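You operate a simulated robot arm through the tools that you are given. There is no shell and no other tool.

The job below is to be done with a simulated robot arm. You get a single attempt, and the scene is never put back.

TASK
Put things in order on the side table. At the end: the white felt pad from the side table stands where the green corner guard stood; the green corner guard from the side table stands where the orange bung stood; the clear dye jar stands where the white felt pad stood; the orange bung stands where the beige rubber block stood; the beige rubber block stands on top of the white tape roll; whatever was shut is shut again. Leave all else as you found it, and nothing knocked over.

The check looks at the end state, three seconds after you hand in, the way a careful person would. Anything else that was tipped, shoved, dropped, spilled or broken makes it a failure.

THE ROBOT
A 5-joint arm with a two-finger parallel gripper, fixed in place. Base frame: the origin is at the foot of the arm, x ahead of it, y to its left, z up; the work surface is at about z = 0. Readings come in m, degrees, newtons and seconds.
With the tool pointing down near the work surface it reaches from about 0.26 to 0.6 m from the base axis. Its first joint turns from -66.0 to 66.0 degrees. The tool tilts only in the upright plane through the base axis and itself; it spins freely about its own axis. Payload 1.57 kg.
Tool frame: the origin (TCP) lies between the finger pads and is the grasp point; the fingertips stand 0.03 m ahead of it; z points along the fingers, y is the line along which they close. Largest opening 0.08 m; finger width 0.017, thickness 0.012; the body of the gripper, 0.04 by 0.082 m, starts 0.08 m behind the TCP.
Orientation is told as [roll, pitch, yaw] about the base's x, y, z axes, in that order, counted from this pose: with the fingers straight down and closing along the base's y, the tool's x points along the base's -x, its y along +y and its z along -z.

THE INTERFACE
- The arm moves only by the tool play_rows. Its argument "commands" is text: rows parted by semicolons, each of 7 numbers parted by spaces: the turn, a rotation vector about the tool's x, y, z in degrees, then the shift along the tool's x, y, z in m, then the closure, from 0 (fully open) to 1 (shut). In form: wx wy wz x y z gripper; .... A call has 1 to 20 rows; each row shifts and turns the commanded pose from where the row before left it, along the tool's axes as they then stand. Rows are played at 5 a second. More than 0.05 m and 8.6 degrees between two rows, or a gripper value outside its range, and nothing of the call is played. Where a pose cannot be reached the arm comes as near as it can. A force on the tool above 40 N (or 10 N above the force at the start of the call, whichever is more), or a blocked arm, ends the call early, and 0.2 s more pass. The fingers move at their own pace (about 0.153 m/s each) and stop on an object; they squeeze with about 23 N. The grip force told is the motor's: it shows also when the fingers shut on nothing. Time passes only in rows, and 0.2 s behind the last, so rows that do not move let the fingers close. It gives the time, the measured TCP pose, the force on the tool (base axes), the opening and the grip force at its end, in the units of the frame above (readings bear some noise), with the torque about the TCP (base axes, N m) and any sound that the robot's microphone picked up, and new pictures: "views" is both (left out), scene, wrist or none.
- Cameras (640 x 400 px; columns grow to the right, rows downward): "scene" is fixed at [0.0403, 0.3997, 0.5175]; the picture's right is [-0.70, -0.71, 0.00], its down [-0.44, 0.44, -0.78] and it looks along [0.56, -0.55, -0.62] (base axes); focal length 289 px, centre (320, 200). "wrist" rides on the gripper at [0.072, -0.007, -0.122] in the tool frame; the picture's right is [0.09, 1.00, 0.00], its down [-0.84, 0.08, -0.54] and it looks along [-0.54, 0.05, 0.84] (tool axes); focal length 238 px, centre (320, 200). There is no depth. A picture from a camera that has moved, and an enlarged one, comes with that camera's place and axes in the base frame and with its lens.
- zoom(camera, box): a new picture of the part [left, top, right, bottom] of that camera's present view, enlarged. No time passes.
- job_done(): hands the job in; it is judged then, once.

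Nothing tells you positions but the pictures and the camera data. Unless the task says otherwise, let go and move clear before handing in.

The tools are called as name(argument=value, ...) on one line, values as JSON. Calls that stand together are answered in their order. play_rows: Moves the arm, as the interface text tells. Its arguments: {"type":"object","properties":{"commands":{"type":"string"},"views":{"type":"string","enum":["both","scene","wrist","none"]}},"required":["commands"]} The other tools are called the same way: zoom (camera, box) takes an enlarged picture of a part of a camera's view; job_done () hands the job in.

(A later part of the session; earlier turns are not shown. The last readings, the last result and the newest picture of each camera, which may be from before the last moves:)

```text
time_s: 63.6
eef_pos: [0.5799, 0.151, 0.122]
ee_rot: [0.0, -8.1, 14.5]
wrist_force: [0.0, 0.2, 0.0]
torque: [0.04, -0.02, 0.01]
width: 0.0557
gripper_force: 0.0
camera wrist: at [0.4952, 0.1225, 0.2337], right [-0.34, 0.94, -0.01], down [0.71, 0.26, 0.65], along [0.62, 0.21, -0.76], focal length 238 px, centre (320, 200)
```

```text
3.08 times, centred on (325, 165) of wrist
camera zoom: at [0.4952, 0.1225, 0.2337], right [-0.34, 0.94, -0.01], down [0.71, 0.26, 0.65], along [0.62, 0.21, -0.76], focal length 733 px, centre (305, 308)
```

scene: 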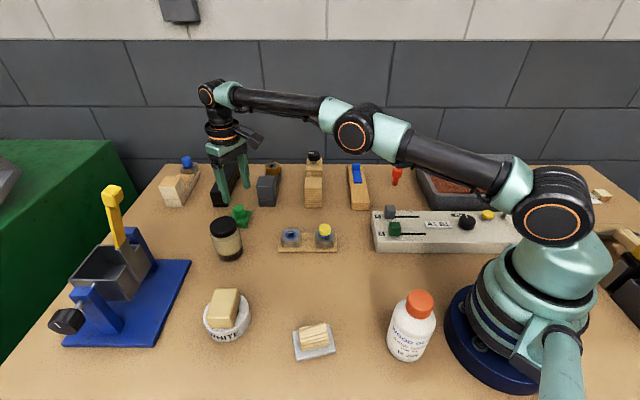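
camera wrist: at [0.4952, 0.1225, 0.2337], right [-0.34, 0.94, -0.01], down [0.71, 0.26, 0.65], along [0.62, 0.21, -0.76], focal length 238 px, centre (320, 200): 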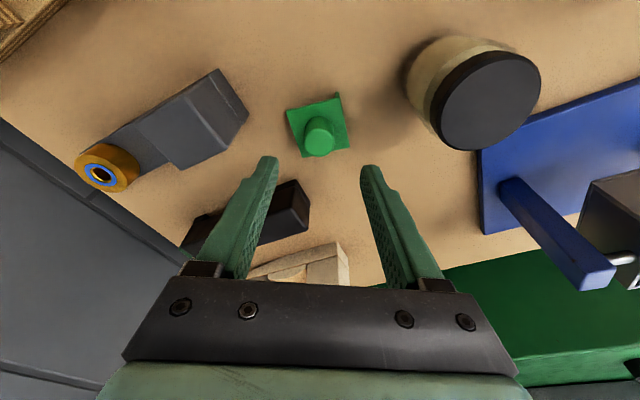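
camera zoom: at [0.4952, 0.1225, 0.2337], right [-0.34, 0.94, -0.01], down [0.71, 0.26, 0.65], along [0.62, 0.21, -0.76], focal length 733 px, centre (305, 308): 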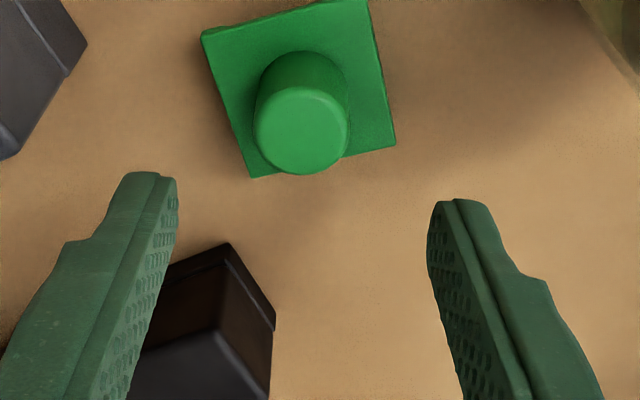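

Tilting worked: pitch is -8.1° and the pose is steady. The knob lies 7 mm further out and 1.3 mm to the left, so I'll move there and descend to just above grasp height.

play_rows(commands="0 0 0 -0.007 -0.0013 0.001 0.3;0 0 0 0.0031 0 0.022 0.3;0 0 0 0.0031 0 0.022 0.3;0 0 0 0.0021 0 0.015 0.3;0 0 0 0 0 0 0.3", views="both")

zoom(camera="wrist", box=[230, 100, 420, 230])

zoom(camera="scene", box=[200, 170, 290, 240])

```text
time_s: 64.8
eef_pos: [0.5868, 0.1512, 0.0618]
ee_rot: [0.1, -8.0, 14.4]
wrist_force: [-0.2, 0.8, 0.3]
torque: [-0.04, -0.02, 0.0]
width: 0.056
gripper_force: 0.0
camera wrist: at [0.5018, 0.1227, 0.1735], right [-0.34, 0.94, -0.01], down [0.71, 0.26, 0.65], along [0.62, 0.21, -0.76], focal length 238 px, centre (320, 200)
```

scene: 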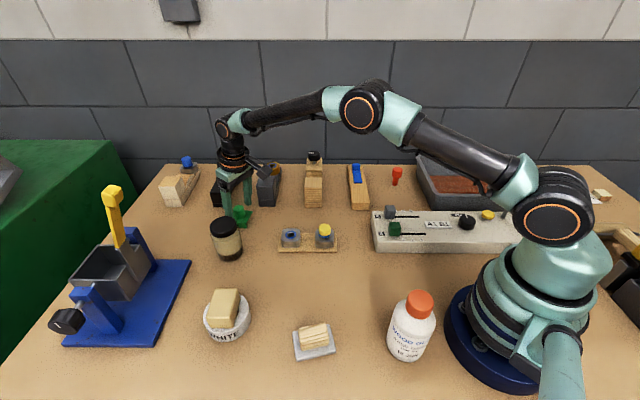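
wrist: 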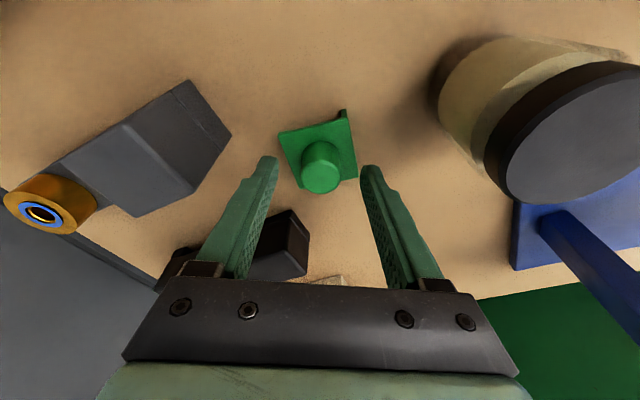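

```text
3.08 times, centred on (325, 165) of wrist
camera zoom: at [0.5018, 0.1227, 0.1735], right [-0.34, 0.94, -0.01], down [0.71, 0.26, 0.65], along [0.62, 0.21, -0.76], focal length 733 px, centre (305, 308)
```

zoom: 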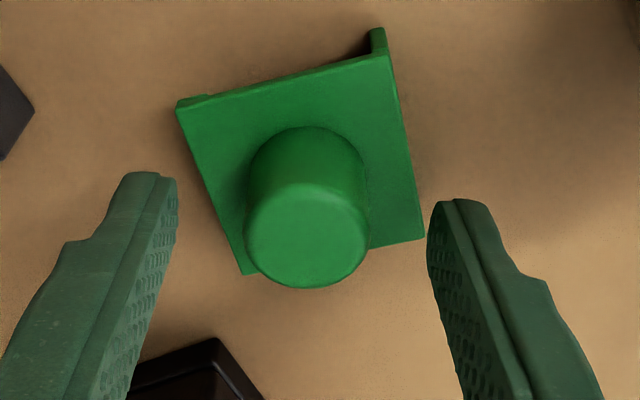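

```text
5.71 times, centred on (245, 205) of scene
camera zoom: at [0.0403, 0.3997, 0.5175], right [-0.7, -0.71, 0.0], down [-0.44, 0.44, -0.78], along [0.56, -0.55, -0.62], focal length 1650 px, centre (749, 171)
```

zoom: 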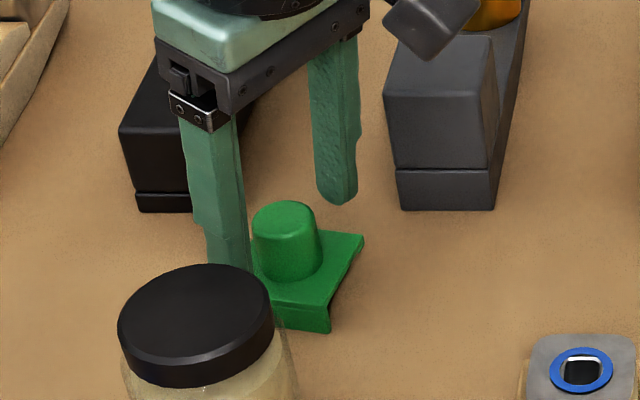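

The knob is centred between the fingers. I'll lower 9 mm, keeping the tips just above the plate, and close on the knob.

play_rows(commands="0 0 0 0.0007 0 0.005 0.3;0 0 0 0.0006 0 0.0045 0.3;0 0 0 0 0 0 0.3", views="wrist")

zoom(camera="scene", box=[200, 170, 290, 240])

```text
time_s: 65.6
eef_pos: [0.5865, 0.1515, 0.0525]
ee_rot: [0.0, -8.0, 14.3]
wrist_force: [0.3, -0.7, -0.2]
torque: [0.02, 0.0, 0.01]
width: 0.056
gripper_force: 0.1
camera wrist: at [0.5011, 0.1231, 0.1635], right [-0.34, 0.94, -0.01], down [0.71, 0.26, 0.65], along [0.62, 0.21, -0.76], focal length 238 px, centre (320, 200)
```

wrist: 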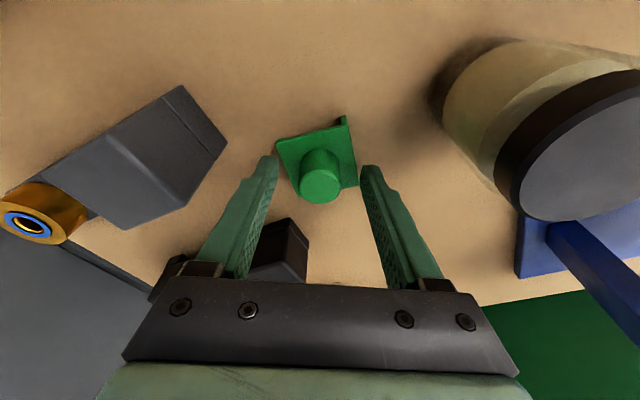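

```text
5.71 times, centred on (245, 205) of scene
camera zoom: at [0.0403, 0.3997, 0.5175], right [-0.7, -0.71, 0.0], down [-0.44, 0.44, -0.78], along [0.56, -0.55, -0.62], focal length 1650 px, centre (749, 171)
```

zoom: 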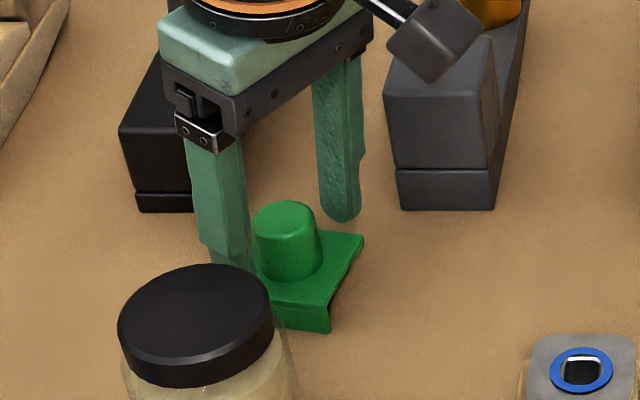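

Alignment is good, so I'm closing on the knob.

play_rows(commands="0 0 0 0 0 0 0.5;0 0 0 0 0 0 0.62;0 0 0 0 0 0 1;0 0 0 0 0 0 1;0 0 0 0 0 0 1", views="wrist")

zoom(camera="wrist", box=[230, 100, 420, 230])

```text
time_s: 66.8
eef_pos: [0.5864, 0.1505, 0.0522]
ee_rot: [0.0, -8.0, 14.4]
wrist_force: [0.7, -0.2, -0.4]
torque: [0.01, 0.02, 0.0]
width: 0.0254
gripper_force: 22.7
camera wrist: at [0.5011, 0.123, 0.1636], right [-0.34, 0.94, -0.01], down [0.71, 0.26, 0.65], along [0.62, 0.21, -0.76], focal length 238 px, centre (320, 200)
```

wrist: 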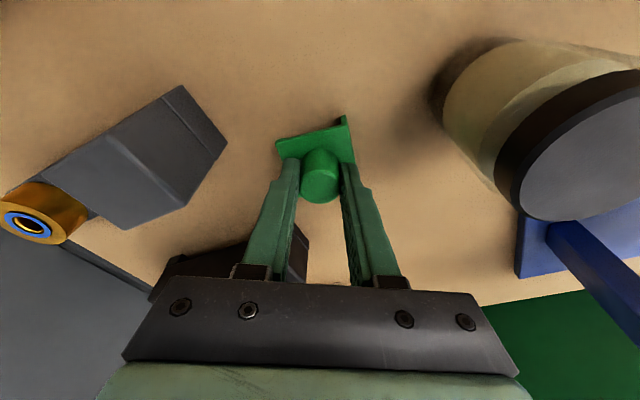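

```text
3.08 times, centred on (325, 165) of wrist
camera zoom: at [0.5011, 0.123, 0.1636], right [-0.34, 0.94, -0.01], down [0.71, 0.26, 0.65], along [0.62, 0.21, -0.76], focal length 733 px, centre (305, 308)
```

zoom: 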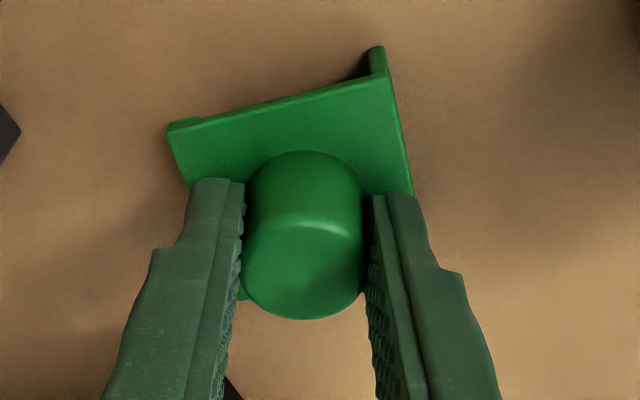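

The knob is gripped (25 mm opening). Now a slow vertical lift, allowing for the tilt.

play_rows(commands="0 0 0 -0.0003 0 -0.002 1;0 0 0 -0.0004 0 -0.003 1;0 0 0 -0.0006 0 -0.004 1;0 0 0 -0.0006 0 -0.004 1;0 0 0 -0.0007 0 -0.005 1;0 0 0 0 0 0 1", views="both")

zoom(camera="scene", box=[200, 170, 290, 240])

```text
time_s: 68.2
eef_pos: [0.5866, 0.1515, 0.0702]
ee_rot: [0.0, -8.1, 14.3]
wrist_force: [0.7, -0.3, 0.4]
torque: [0.01, 0.02, -0.02]
width: 0.0254
gripper_force: 23.3
camera wrist: at [0.5015, 0.1234, 0.1821], right [-0.34, 0.94, -0.01], down [0.71, 0.26, 0.65], along [0.62, 0.21, -0.76], focal length 238 px, centre (320, 200)
```

scene: 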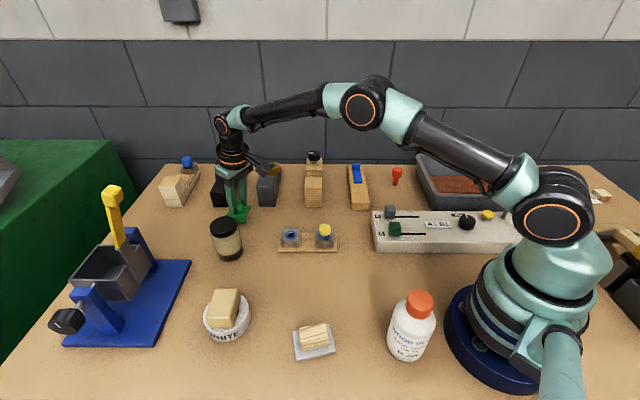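
wrist: 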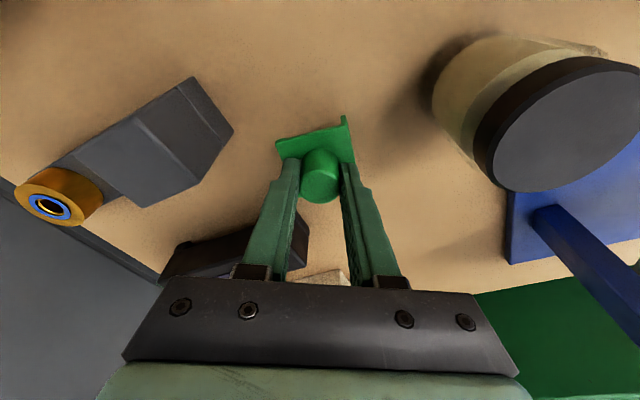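

```text
5.71 times, centred on (245, 205) of scene
camera zoom: at [0.0403, 0.3997, 0.5175], right [-0.7, -0.71, 0.0], down [-0.44, 0.44, -0.78], along [0.56, -0.55, -0.62], focal length 1650 px, centre (749, 171)
```

zoom: 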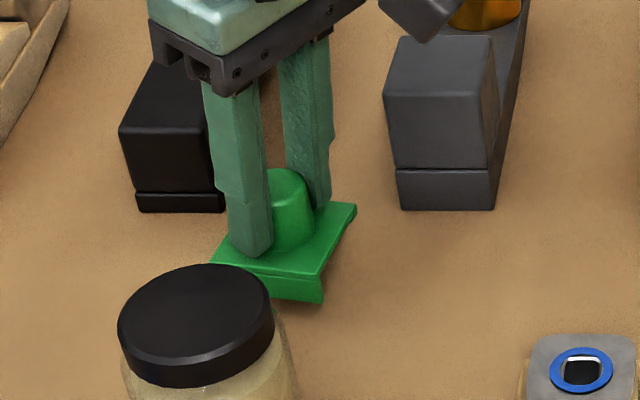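

The guard is securely held and level. I'll lift it higher, bring it inward, and swing around to the bung's former spot while keeping the tilt in the radial plane.

play_rows(commands="0 0 0 -0.0014 0 -0.01 1;0 0 0 -0.0028 0 -0.0198 1;0 0 0 -0.0042 0 -0.0297 1;0 0 0 0.0156 0 -0.0325 1;0 0 0 0.017 0 -0.0127 1;0 0 0 0.0248 0 -0.0035 1;0 0 0 0.0297 0 -0.0042 1;0 0 0 0.0297 0 -0.0042 1;0 0 0 0.0297 0 -0.0042 1;0 0 0 0.0297 0 -0.0042 1;0 0 0 0 0 0 1", views="both")

```text
time_s: 70.6
eef_pos: [0.4076, 0.1057, 0.1692]
ee_rot: [0.0, -8.1, 14.5]
wrist_force: [0.2, -1.0, -1.1]
torque: [0.01, -0.01, 0.05]
width: 0.0254
gripper_force: 22.7
camera wrist: at [0.3232, 0.0777, 0.2812], right [-0.34, 0.94, -0.01], down [0.71, 0.26, 0.65], along [0.62, 0.21, -0.76], focal length 238 px, centre (320, 200)
```

scene: 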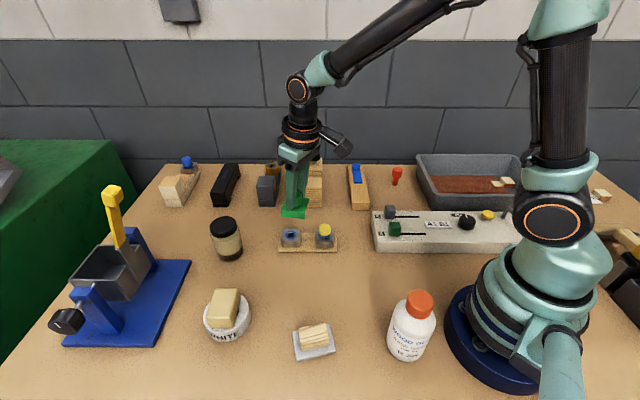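
wrist: 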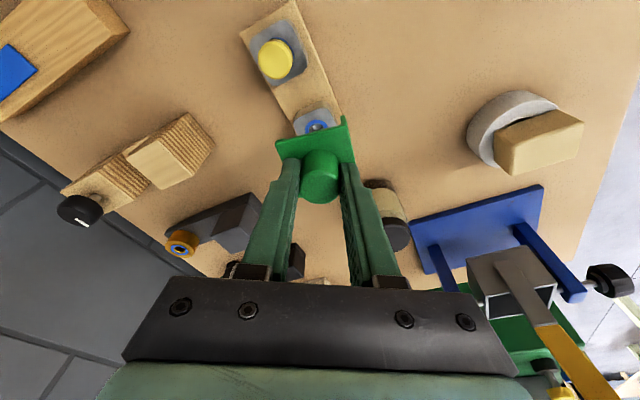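

I'm at r = 0.421, azimuth 14.5°. Next is the arc to azimuth 25.5° at r of about 0.384.

play_rows(commands="-0.507 0 -3.608 0.0132 0.0256 -0.0018 1;-0.507 0 -3.608 0.0132 0.0256 -0.0018 1;-0.507 0 -3.608 0.0132 0.0256 -0.0018 1;0 0 0 0 0 0 1", views="both")

```text
time_s: 71.6
eef_pos: [0.3476, 0.1647, 0.1704]
ee_rot: [0.0, -8.0, 25.4]
wrist_force: [-0.1, 0.1, -1.1]
torque: [-0.01, 0.0, 0.0]
width: 0.0258
gripper_force: 22.5
camera wrist: at [0.2699, 0.1215, 0.2814], right [-0.51, 0.86, -0.01], down [0.65, 0.39, 0.65], along [0.57, 0.32, -0.76], focal length 238 px, centre (320, 200)
```

scene: 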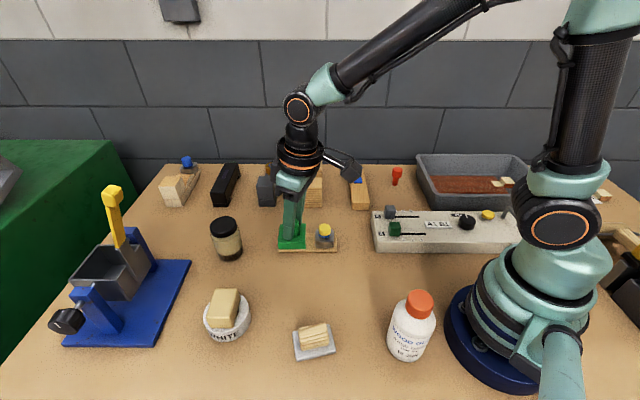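
wrist: 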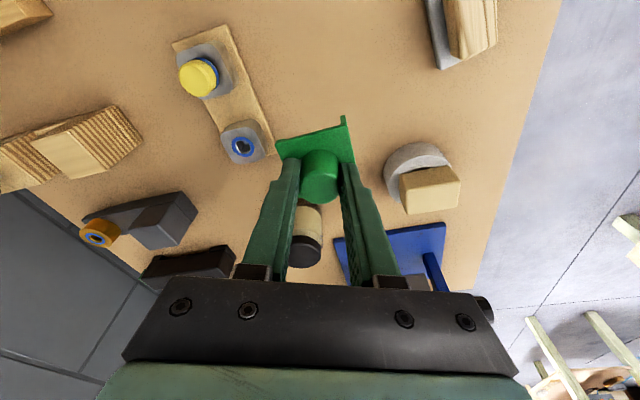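

I'm at (0.3476, 0.1647), essentially on target. I'll descend vertically toward the table.

play_rows(commands="0 0 0 0.0052 0.0003 0.0297 1;0 0 0 0.0042 0 0.0297 1;0 0 0 0.0042 0 0.0297 1;0 0 0 0.0021 0 0.0149 1;0 0 0 0 0 0 1", views="scene")

zoom(camera="scene", box=[250, 210, 350, 290])

```text
time_s: 72.8
eef_pos: [0.3454, 0.1648, 0.066]
ee_rot: [0.0, -8.0, 25.3]
wrist_force: [0.7, 1.0, -0.2]
torque: [0.01, -0.01, 0.02]
width: 0.0256
gripper_force: 23.0
```

scene: 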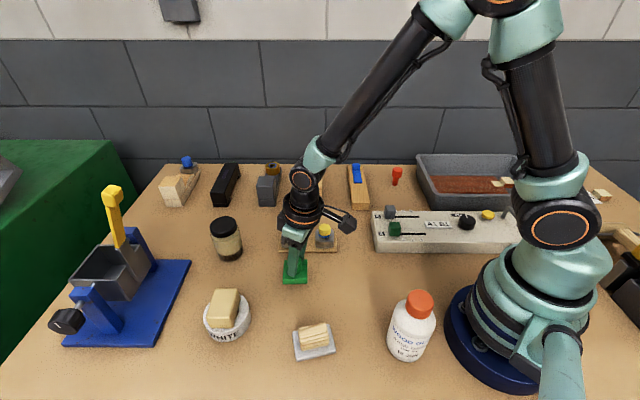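

```text
5.00 times, centred on (300, 250) of scene
camera zoom: at [0.0403, 0.3997, 0.5175], right [-0.7, -0.71, 0.0], down [-0.44, 0.44, -0.78], along [0.56, -0.55, -0.62], focal length 1444 px, centre (420, -50)
```

zoom: 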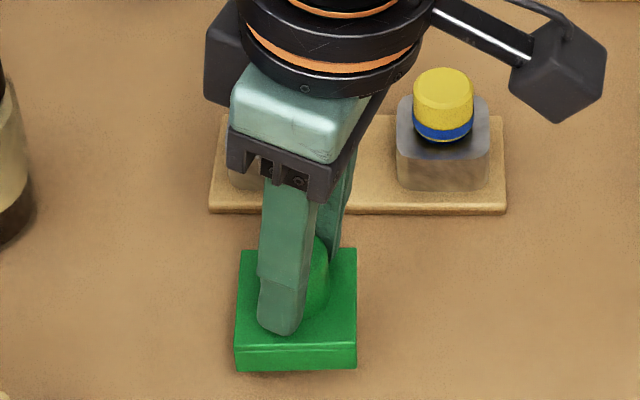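

The guard is level, about 14 mm above the table and on target. I'll lower the rest with force checks.

play_rows(commands="0 0 0 0.0003 0 0.006 1;0 0 0 0.0005 0 0.005 1;0 0 0 0 0 0 1", views="none")

play_rows(commands="0 0 0 0.0001 0 0.001 1;0 0 0 0 0 0 1", views="none")

play_rows(commands="0 0 0 0.0001 0 0.001 1;0 0 0 0 0 0 1", views="none")

```text
time_s: 73.6
eef_pos: [0.3468, 0.1651, 0.0542]
ee_rot: [0.0, -8.1, 25.3]
wrist_force: [0.4, -0.4, -0.1]
torque: [0.02, 0.0, -0.01]
width: 0.0256
gripper_force: 22.8
```

```text
time_s: 74.2
eef_pos: [0.3491, 0.1651, 0.0531]
ee_rot: [0.0, -8.0, 25.3]
wrist_force: [-0.7, 0.0, 0.4]
torque: [-0.02, 0.04, 0.02]
width: 0.026
gripper_force: 22.6
```

```text
time_s: 74.8
eef_pos: [0.3492, 0.1668, 0.0527]
ee_rot: [-0.1, -7.9, 25.3]
wrist_force: [-0.7, 0.7, 0.1]
torque: [0.01, -0.05, 0.0]
width: 0.0259
gripper_force: 23.2
```

play_rows(commands="0 0 0 0.002 -0.0008 0.0003 1;0 0 0 0 0 0 1", views="none")

play_rows(commands="0 0 0 0.0001 0 0.001 1;0 0 0 0 0 0 1", views="none")

play_rows(commands="0 0 0 0.0001 0 0.0008 1;0 0 0 0 0 0 1", views="none")

```text
time_s: 75.4
eef_pos: [0.346, 0.1645, 0.0529]
ee_rot: [-0.1, -8.0, 25.3]
wrist_force: [-0.9, 0.5, -0.2]
torque: [-0.05, 0.0, 0.03]
width: 0.0259
gripper_force: 22.8
```

```text
time_s: 76.0
eef_pos: [0.3464, 0.1644, 0.0517]
ee_rot: [0.0, -8.2, 25.3]
wrist_force: [-2.3, -1.4, 12.8]
torque: [0.01, 0.1, 0.0]
width: 0.0258
gripper_force: 22.9
```

```text
time_s: 76.6
eef_pos: [0.3459, 0.1639, 0.0518]
ee_rot: [0.0, -8.2, 25.3]
wrist_force: [-3.2, 3.2, 19.7]
torque: [0.15, 0.05, 0.04]
width: 0.026
gripper_force: 23.4
```

Contact is made. I'll relax the load and then release.

play_rows(commands="0 0 0 -0.0001 0 -0.001 1;0 0 0 0 0 0 1", views="none")

play_rows(commands="0 0 0 -0.0001 0 -0.0006 1;0 0 0 0 0 0 1", views="none")

```text
time_s: 77.2
eef_pos: [0.3462, 0.164, 0.051]
ee_rot: [0.0, -8.0, 25.3]
wrist_force: [2.0, 1.1, 6.2]
torque: [0.07, -0.29, 0.03]
width: 0.0261
gripper_force: 23.3
```

```text
time_s: 77.8
eef_pos: [0.3444, 0.1633, 0.0519]
ee_rot: [0.1, -7.7, 25.3]
wrist_force: [0.5, -0.1, -0.4]
torque: [-0.03, 0.0, 0.01]
width: 0.0259
gripper_force: 23.3
```

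play_rows(commands="0 0 0 0 0 0 0.62;0 0 0 0 0 0 0.55;0 0 0 0 0 0 0.4;0 0 0 0 0 0 0.3;0 0 0 0 0 0 0.3", views="both")

zoom(camera="scene", box=[250, 210, 350, 290])

```text
time_s: 79.0
eef_pos: [0.3444, 0.164, 0.0527]
ee_rot: [0.1, -8.0, 25.2]
wrist_force: [-0.6, 0.5, -0.2]
torque: [0.01, 0.03, 0.03]
width: 0.0561
gripper_force: 0.0
camera wrist: at [0.2676, 0.1205, 0.1639], right [-0.51, 0.86, -0.01], down [0.65, 0.39, 0.65], along [0.57, 0.32, -0.76], focal length 238 px, centre (320, 200)
```

scene: 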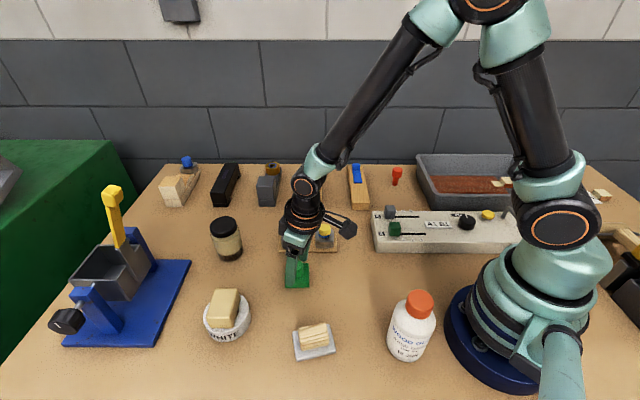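
wrist: 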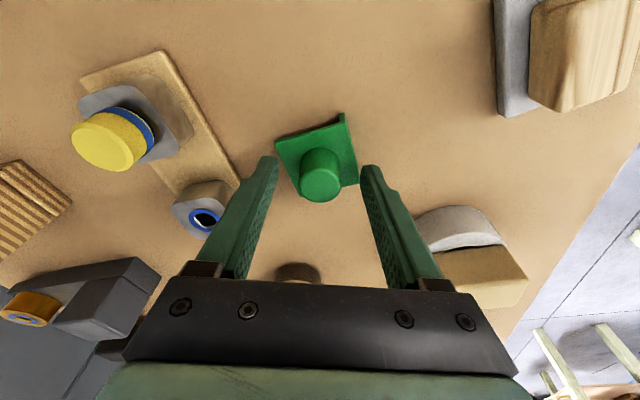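

```text
5.00 times, centred on (300, 250) of scene
camera zoom: at [0.0403, 0.3997, 0.5175], right [-0.7, -0.71, 0.0], down [-0.44, 0.44, -0.78], along [0.56, -0.55, -0.62], focal length 1444 px, centre (420, -50)
```

zoom: 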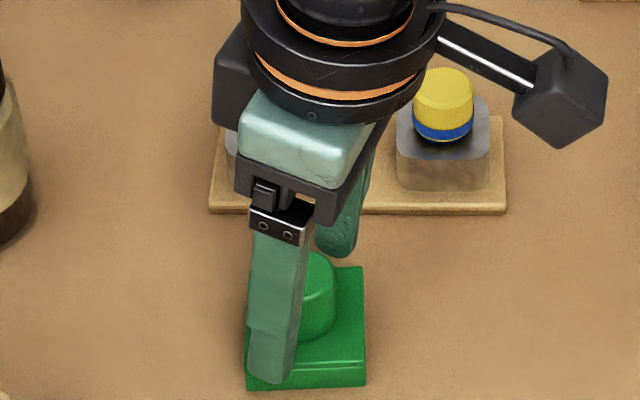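

The guard stands at the bung's former spot. I'll rise, remove the tilt, and move to view the pad with the wooden shims near (0.222, 0.238).

play_rows(commands="0 0 0 -0.0028 0 -0.0198 0.3;0 0 0 -0.0042 0 -0.0297 0.3;0 0 0 -0.0056 0 -0.0396 0.3;0 0 0 -0.0056 0 -0.0396 0;0 4 0 0 0 0 0;0 4 0 0 0 0 0;0 0 -7.3 0 0 0 0;0 0 -7.3 0 0 0 0;0 0 -7.2 0 0 0 0;0 0 0 0 0 0 0", views="both")

zoom(camera="scene", box=[250, 210, 350, 290])

```text
time_s: 81.2
eef_pos: [0.3459, 0.1639, 0.1826]
ee_rot: [0.0, 0.0, 47.2]
wrist_force: [0.3, -0.8, 0.0]
torque: [-0.02, 0.0, -0.03]
width: 0.08
gripper_force: 0.0
camera wrist: at [0.3005, 0.1066, 0.3049], right [-0.79, 0.61, 0.0], down [0.51, 0.67, 0.54], along [0.33, 0.43, -0.84], focal length 238 px, centre (320, 200)
```

scene: 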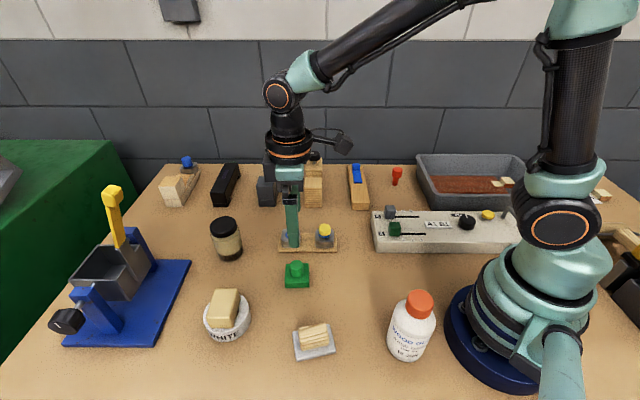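
wrist: 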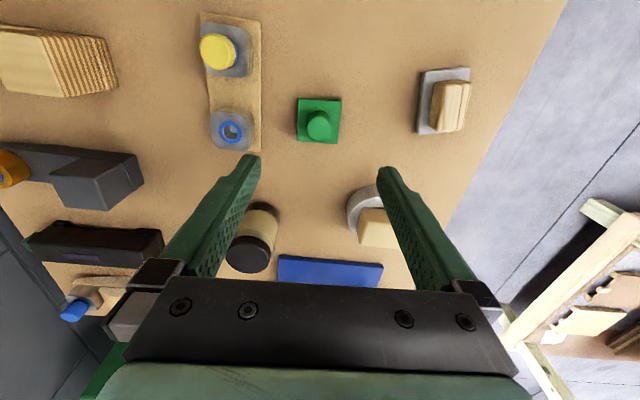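

```text
5.00 times, centred on (300, 250) of scene
camera zoom: at [0.0403, 0.3997, 0.5175], right [-0.7, -0.71, 0.0], down [-0.44, 0.44, -0.78], along [0.56, -0.55, -0.62], focal length 1444 px, centre (420, -50)
```

zoom: 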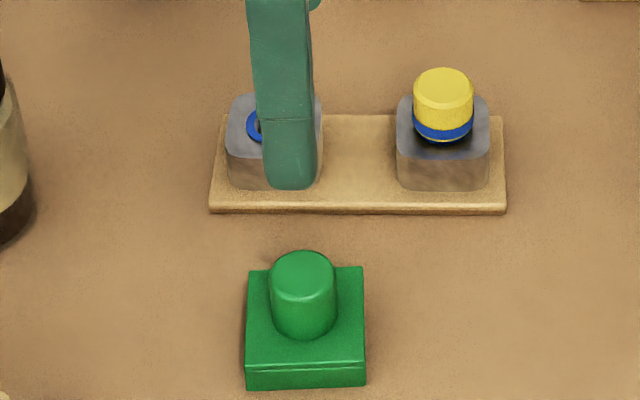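

The guard is positioned well at about (0.3475, 0.167). I'm moving toward the felt pad and shims for a closer look.

play_rows(commands="0 0 0 0.0186 0.0424 0 0;0 0 0 0.0186 0.0424 0 0;0 0 0 0.0186 0.0424 0 0;0 0 0 0 0 0 0", views="both")

zoom(camera="wrist", box=[240, 40, 400, 180])

```text
time_s: 82.2
eef_pos: [0.2171, 0.2127, 0.1831]
ee_rot: [0.1, 0.0, 47.0]
wrist_force: [0.3, 0.2, -0.5]
torque: [0.06, -0.03, 0.02]
width: 0.0804
gripper_force: 0.1
camera wrist: at [0.1711, 0.1564, 0.3058], right [-0.79, 0.61, 0.0], down [0.51, 0.67, 0.54], along [0.33, 0.43, -0.84], focal length 238 px, centre (320, 200)
```

scene: 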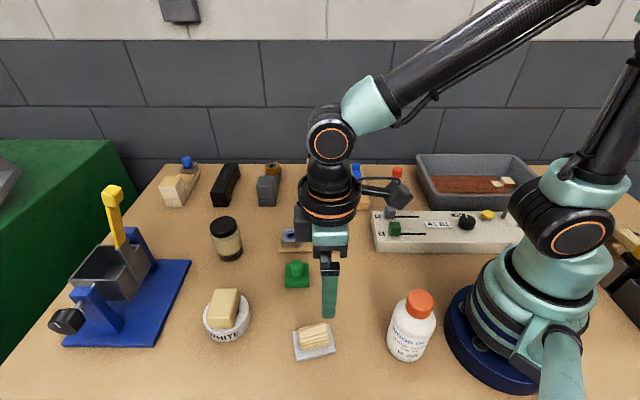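
wrist: 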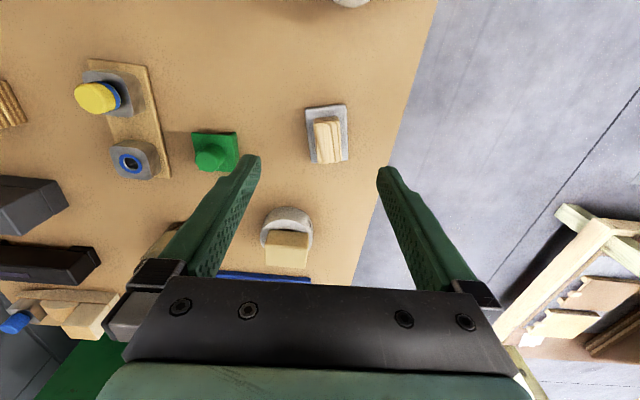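

```text
2.86 times, centred on (320, 110) of wrist
camera zoom: at [0.1711, 0.1564, 0.3058], right [-0.79, 0.61, 0.0], down [0.51, 0.67, 0.54], along [0.33, 0.43, -0.84], focal length 681 px, centre (320, 457)
```

zoom: 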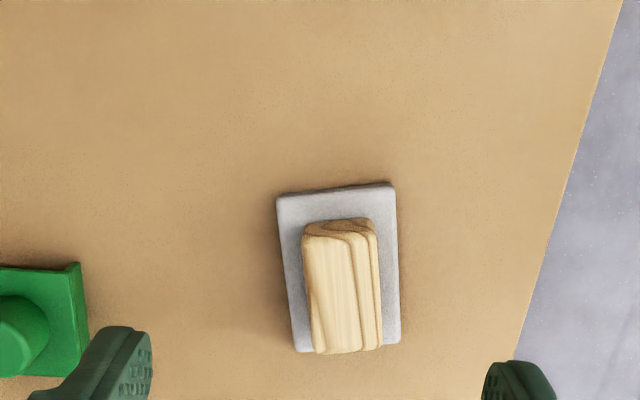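

The pad is about 48 x 70 mm, centred near (0.222, 0.238), with its long axis at about 59°. I'll zoom in hard on the stack to see how it is built.

zoom(camera="wrist", box=[296, 100, 356, 170])

zoom(camera="scene", box=[290, 315, 340, 365])

```text
5.71 times, centred on (326, 135) of wrist
camera zoom: at [0.1711, 0.1564, 0.3058], right [-0.79, 0.61, 0.0], down [0.51, 0.67, 0.54], along [0.33, 0.43, -0.84], focal length 1362 px, centre (286, 571)
```

zoom: 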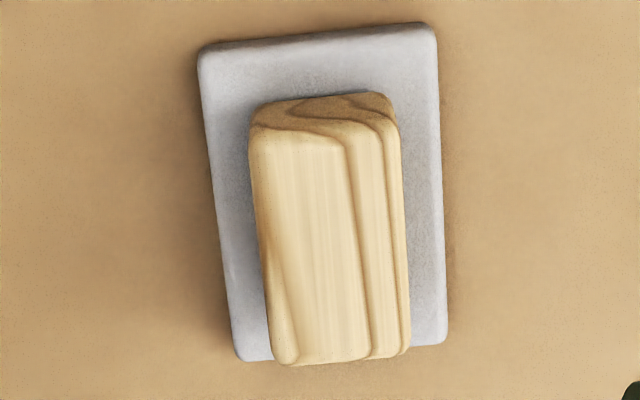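

```text
8.00 times, centred on (315, 340) of scene
camera zoom: at [0.0403, 0.3997, 0.5175], right [-0.7, -0.71, 0.0], down [-0.44, 0.44, -0.78], along [0.56, -0.55, -0.62], focal length 2310 px, centre (360, -920)
```

zoom: 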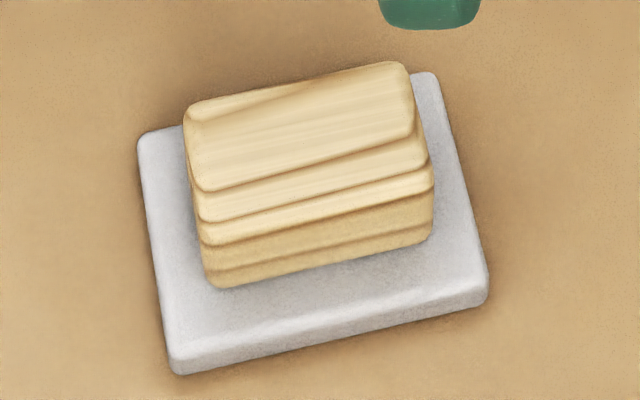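

The shims look like a stepped stack on a pad about 10 mm thick, with the stack top at z of about 0.04. I'll carry the pad by its sides with the shims riding on it, so they stay as found, and I'll test with a tiny lift first. Now I'm aligning: yaw about 59°, gripping 12 mm inward of the pad centre.

play_rows(commands="0 0 0 -0.0098 0.0112 0 0;0 0 -6.15 0 0 0 0;0 0 -6.15 0 0 0 0;0 0 0 0 0 0.04 0;0 0 0 0 0 0.04 0;0 0 0 0 0 0 0", views="both")

zoom(camera="wrist", box=[230, 80, 420, 230])

zoom(camera="scene", box=[270, 290, 360, 370])

```text
time_s: 83.6
eef_pos: [0.213, 0.2227, 0.1036]
ee_rot: [0.0, 0.0, 59.4]
wrist_force: [0.0, -0.4, 0.1]
torque: [0.01, -0.02, 0.01]
width: 0.0801
gripper_force: 0.1
camera wrist: at [0.182, 0.1581, 0.2267], right [-0.9, 0.43, 0.0], down [0.36, 0.76, 0.54], along [0.23, 0.49, -0.84], focal length 238 px, centre (320, 200)
```

scene: 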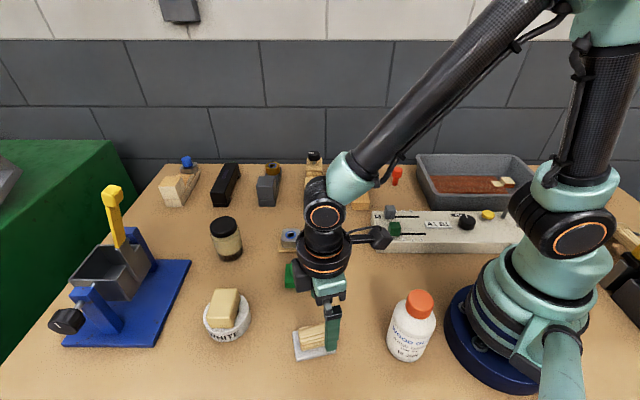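
wrist: 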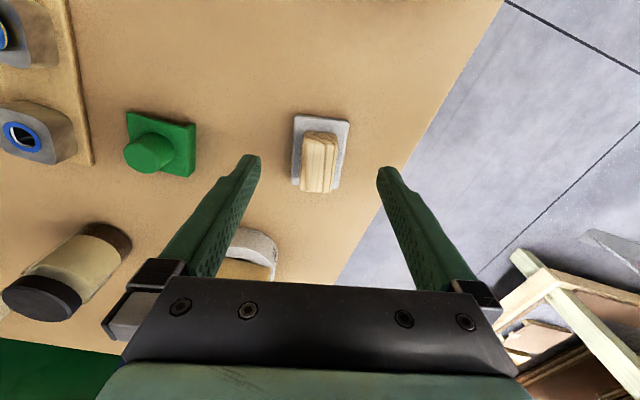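

```text
2.67 times, centred on (325, 155) of wrist
camera zoom: at [0.182, 0.1581, 0.2267], right [-0.9, 0.43, 0.0], down [0.36, 0.76, 0.54], along [0.23, 0.49, -0.84], focal length 636 px, centre (307, 320)
```

zoom: 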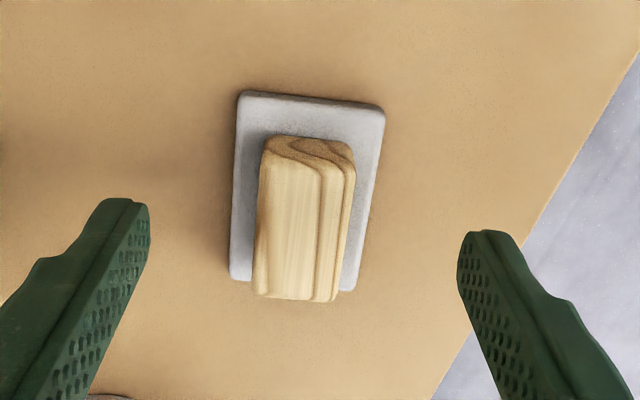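

```text
5.00 times, centred on (315, 330) of scene
camera zoom: at [0.0403, 0.3997, 0.5175], right [-0.7, -0.71, 0.0], down [-0.44, 0.44, -0.78], along [0.56, -0.55, -0.62], focal length 1444 px, centre (345, -450)
```

zoom: 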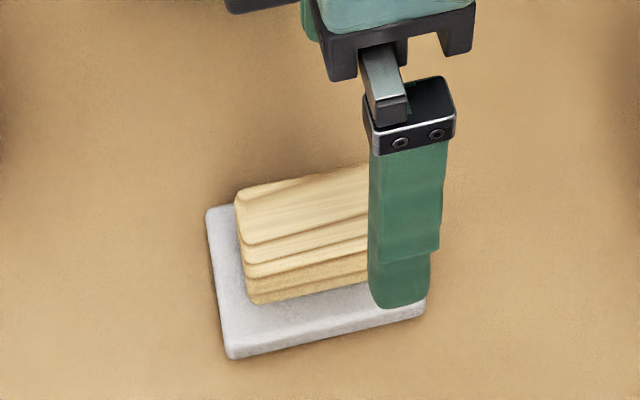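

The pad is confirmed centred at about (0.221, 0.237) with its long axis at 58°. I'll make a small correction and lower the fingers straddling the pad.

play_rows(commands="0 0 1.2 0 0 0 0;0 0 0 -0.0047 0.0008 0 0;0 0 0 0 0 0.02 0;0 0 0 0 0 0.02 0;0 0 0 0 0 0.015 0;0 0 0 0 0 0 0", views="both")

zoom(camera="wrist", box=[210, 90, 430, 240])

zoom(camera="scene", box=[270, 300, 360, 370])

```text
time_s: 85.0
eef_pos: [0.213, 0.2293, 0.0476]
ee_rot: [0.0, 0.0, 58.2]
wrist_force: [0.9, 0.3, 0.4]
torque: [-0.01, -0.01, 0.02]
width: 0.08
gripper_force: 0.1
camera wrist: at [0.1805, 0.1652, 0.1713], right [-0.9, 0.45, 0.0], down [0.37, 0.75, 0.54], along [0.24, 0.49, -0.84], focal length 238 px, centre (320, 200)
```

scene: 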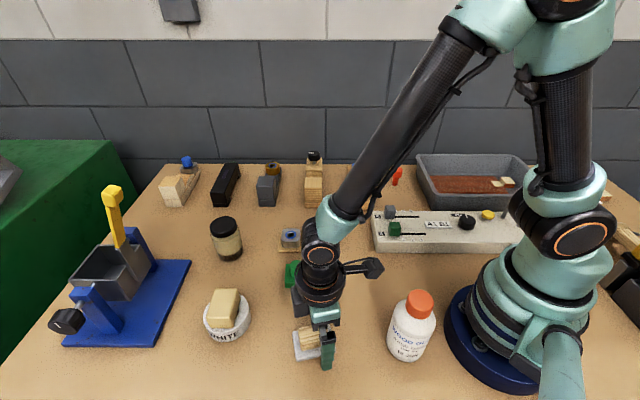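
wrist: 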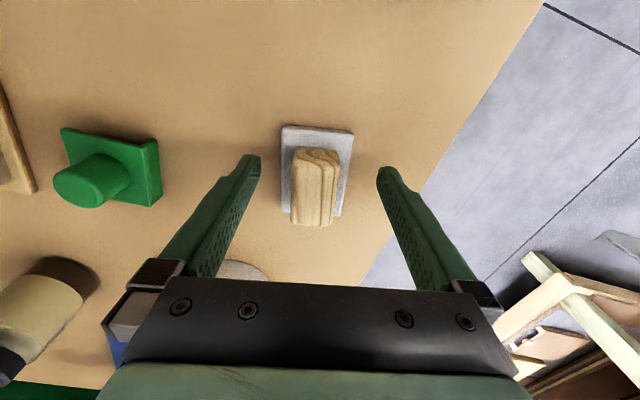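

```text
2.67 times, centred on (320, 165) of wrist
camera zoom: at [0.1805, 0.1652, 0.1713], right [-0.9, 0.45, 0.0], down [0.37, 0.75, 0.54], along [0.24, 0.49, -0.84], focal length 636 px, centre (320, 293)
```

zoom: 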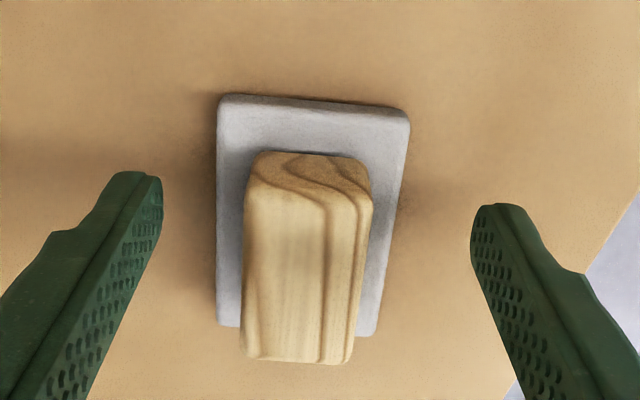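

```text
5.71 times, centred on (315, 335) of scene
camera zoom: at [0.0403, 0.3997, 0.5175], right [-0.7, -0.71, 0.0], down [-0.44, 0.44, -0.78], along [0.56, -0.55, -0.62], focal length 1650 px, centre (349, -571)
```

zoom: 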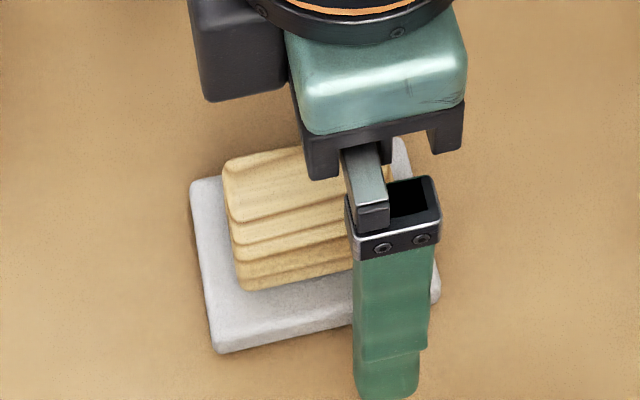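

Aligned, with the fingers clear of the stack. I'll lower the tips to just above the table and close on the pad.

play_rows(commands="0 0 0 0 0 0.008 0;0 0 0 0 0 0.0065 0;0 0 0 0 0 0 0", views="none")

```text
time_s: 85.8
eef_pos: [0.2128, 0.229, 0.0326]
ee_rot: [0.1, 0.0, 58.2]
wrist_force: [-0.2, -0.1, 0.0]
torque: [0.0, -0.03, -0.02]
width: 0.0799
gripper_force: 0.1
```

play_rows(commands="0 0 0 0 0 0.001 0;0 0 0 0 0 0 0.28;0 0 0 0 0 0 0.34;0 0 0 0 0 0 0.38;0 0 0 0 0 0 0.42;0 0 0 0 0 0 0.5;0 0 0 0 0 0 1;0 0 0 0 0 0 1", views="both")

zoom(camera="wrist", box=[210, 90, 430, 240])

zoom(camera="scene", box=[270, 300, 360, 370])

```text
time_s: 87.6
eef_pos: [0.2137, 0.2276, 0.0318]
ee_rot: [0.0, 0.0, 58.2]
wrist_force: [0.4, 0.8, 0.4]
torque: [-0.01, 0.0, -0.01]
width: 0.049
gripper_force: 22.7
camera wrist: at [0.1807, 0.1649, 0.1549], right [-0.89, 0.45, 0.0], down [0.37, 0.75, 0.54], along [0.24, 0.49, -0.84], focal length 238 px, centre (320, 200)
```

scene: 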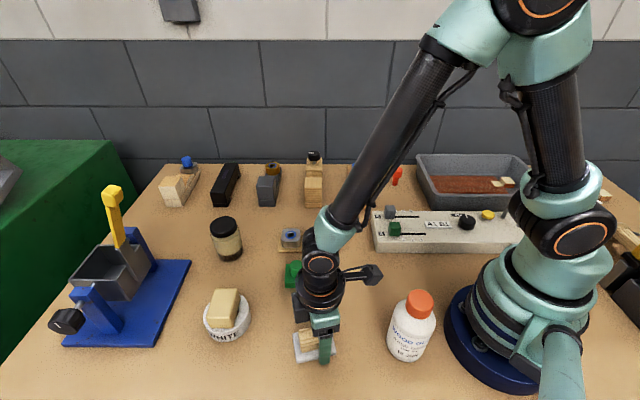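
wrist: 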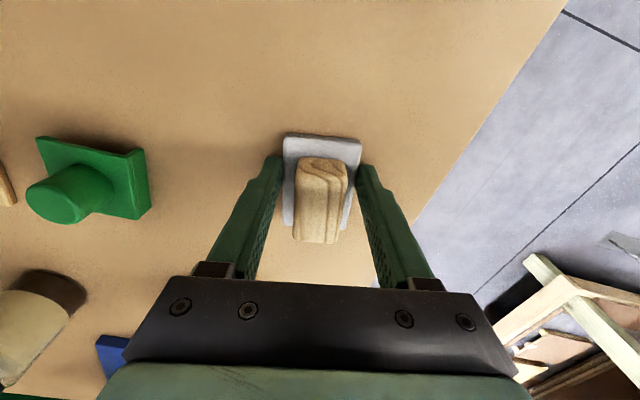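

```text
2.67 times, centred on (320, 165) of wrist
camera zoom: at [0.1807, 0.1649, 0.1549], right [-0.89, 0.45, 0.0], down [0.37, 0.75, 0.54], along [0.24, 0.49, -0.84], focal length 636 px, centre (320, 293)
```

zoom: 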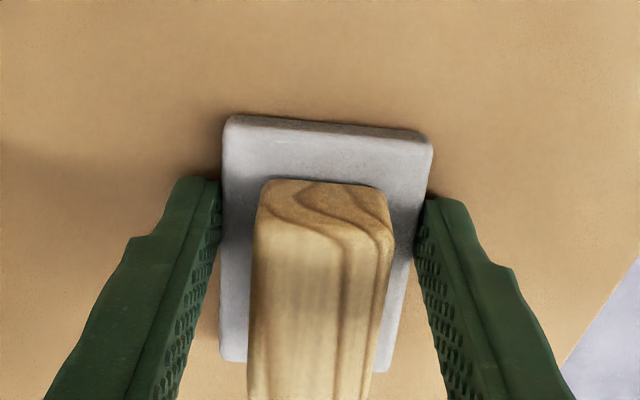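

```text
5.71 times, centred on (315, 335) of scene
camera zoom: at [0.0403, 0.3997, 0.5175], right [-0.7, -0.71, 0.0], down [-0.44, 0.44, -0.78], along [0.56, -0.55, -0.62], focal length 1650 px, centre (349, -571)
```

zoom: 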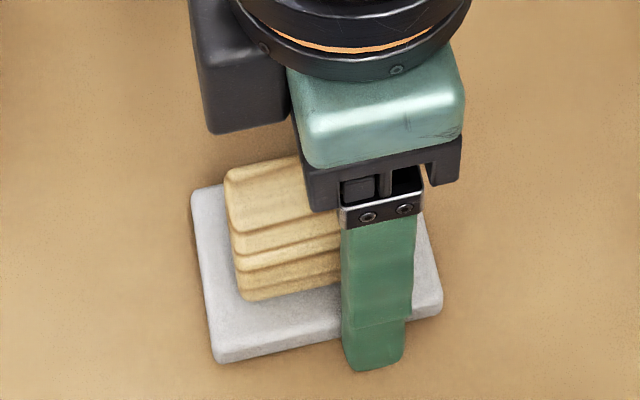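

The pad is gripped at 49 mm width and the stack is undisturbed. Now a very slow test lift of about 4 mm.

play_rows(commands="0 0 0 0 0 -0.0005 1;0 0 0 0 0 -0.0007 1;0 0 0 0 0 -0.001 1;0 0 0 0 0 -0.001 1;0 0 0 0 0 -0.001 1;0 0 0 0 0 0 1", views="both")

zoom(camera="wrist", box=[210, 90, 430, 240])

zoom(camera="scene", box=[270, 300, 360, 370])

```text
time_s: 89.0
eef_pos: [0.2147, 0.2292, 0.0359]
ee_rot: [0.0, -0.1, 58.2]
wrist_force: [-0.4, 0.4, -0.6]
torque: [0.06, -0.01, -0.01]
width: 0.0489
gripper_force: 23.2
camera wrist: at [0.1812, 0.1651, 0.159], right [-0.89, 0.45, 0.0], down [0.38, 0.75, 0.54], along [0.24, 0.48, -0.84], focal length 238 px, centre (320, 200)
```

scene: 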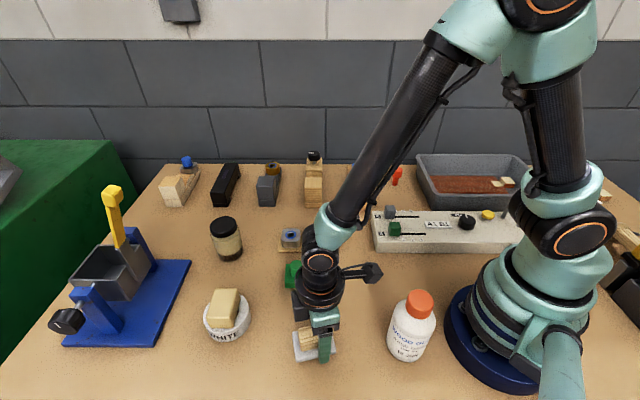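
wrist: 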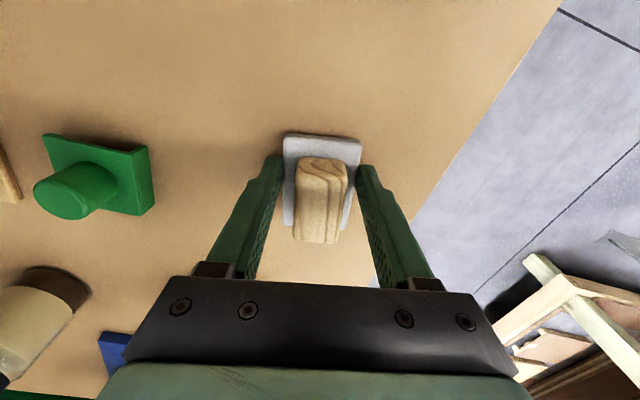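

```text
2.67 times, centred on (320, 165) of wrist
camera zoom: at [0.1812, 0.1651, 0.159], right [-0.89, 0.45, 0.0], down [0.38, 0.75, 0.54], along [0.24, 0.48, -0.84], focal length 636 px, centre (320, 293)
```

zoom: 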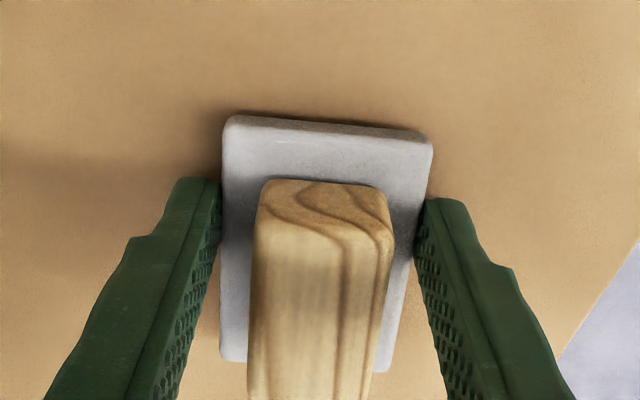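

```text
5.71 times, centred on (315, 335) of scene
camera zoom: at [0.0403, 0.3997, 0.5175], right [-0.7, -0.71, 0.0], down [-0.44, 0.44, -0.78], along [0.56, -0.55, -0.62], focal length 1650 px, centre (349, -571)
```

zoom: 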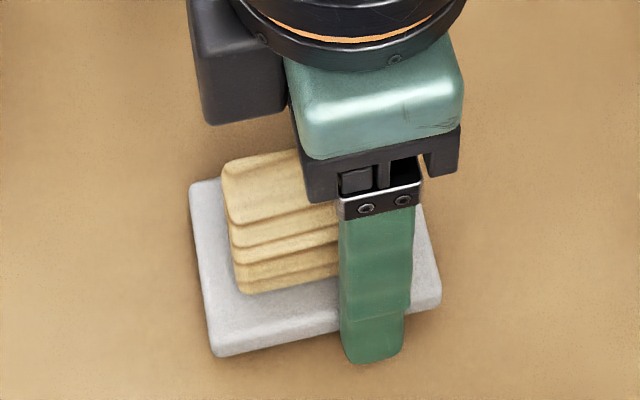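

The pad and stack rise together, identical in the gripper view. I'll continue the lift gently.

play_rows(commands="0 0 0 0 0 -0.0015 1;0 0 0 0 0 -0.0025 1;0 0 0 0 0 -0.0035 1;0 0 0 0 0 -0.0045 1;0 0 0 0 0 -0.005 1;0 0 0 0 0 -0.0045 1;0 0 0 0 0 -0.003 1;0 0 0 0 0 -0.0015 1;0 0 0 0 0 0 1", views="both")

zoom(camera="wrist", box=[210, 90, 430, 240])

zoom(camera="scene", box=[270, 290, 360, 360])

```text
time_s: 91.0
eef_pos: [0.2146, 0.2286, 0.0617]
ee_rot: [-0.1, 0.0, 58.2]
wrist_force: [-0.4, -0.3, -0.9]
torque: [0.0, -0.02, -0.02]
width: 0.0491
gripper_force: 22.8
camera wrist: at [0.1824, 0.1644, 0.1849], right [-0.89, 0.45, 0.0], down [0.38, 0.75, 0.54], along [0.24, 0.49, -0.84], focal length 238 px, centre (320, 200)
```

scene: 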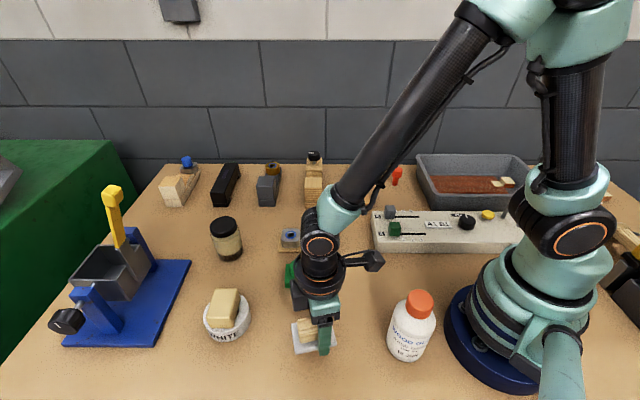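
wrist: 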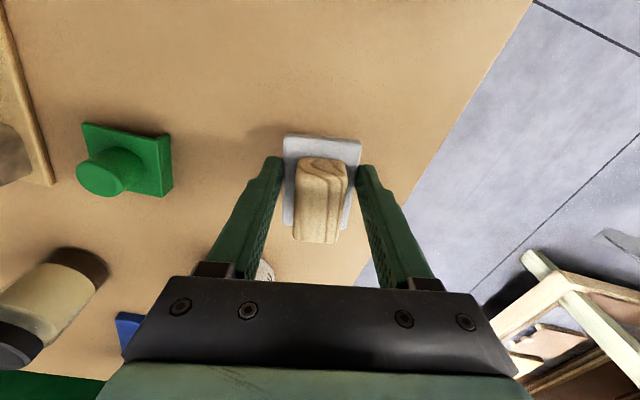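

```text
2.67 times, centred on (320, 165) of wrist
camera zoom: at [0.1824, 0.1644, 0.1849], right [-0.89, 0.45, 0.0], down [0.38, 0.75, 0.54], along [0.24, 0.49, -0.84], focal length 636 px, centre (320, 293)
```

zoom: 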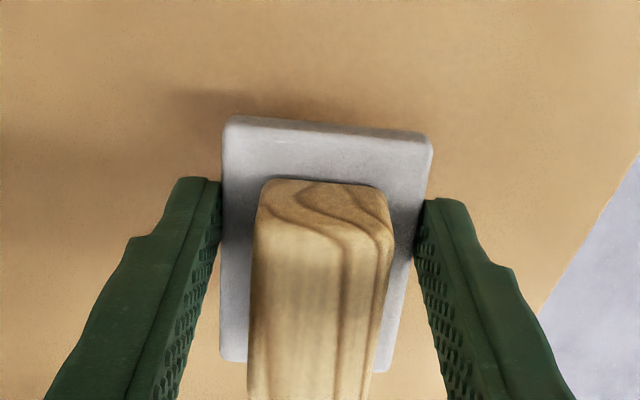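

```text
5.71 times, centred on (315, 325) of scene
camera zoom: at [0.0403, 0.3997, 0.5175], right [-0.7, -0.71, 0.0], down [-0.44, 0.44, -0.78], along [0.56, -0.55, -0.62], focal length 1650 px, centre (349, -514)
```

zoom: 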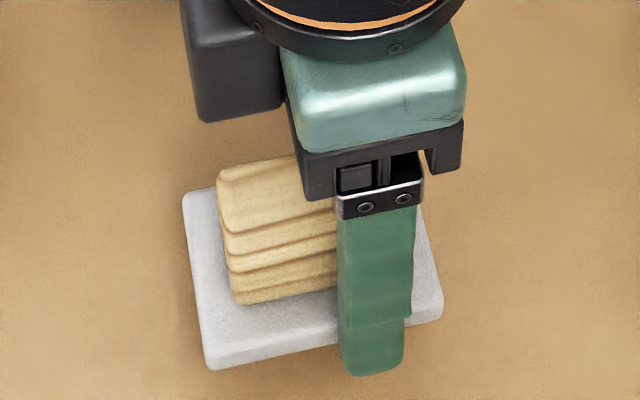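

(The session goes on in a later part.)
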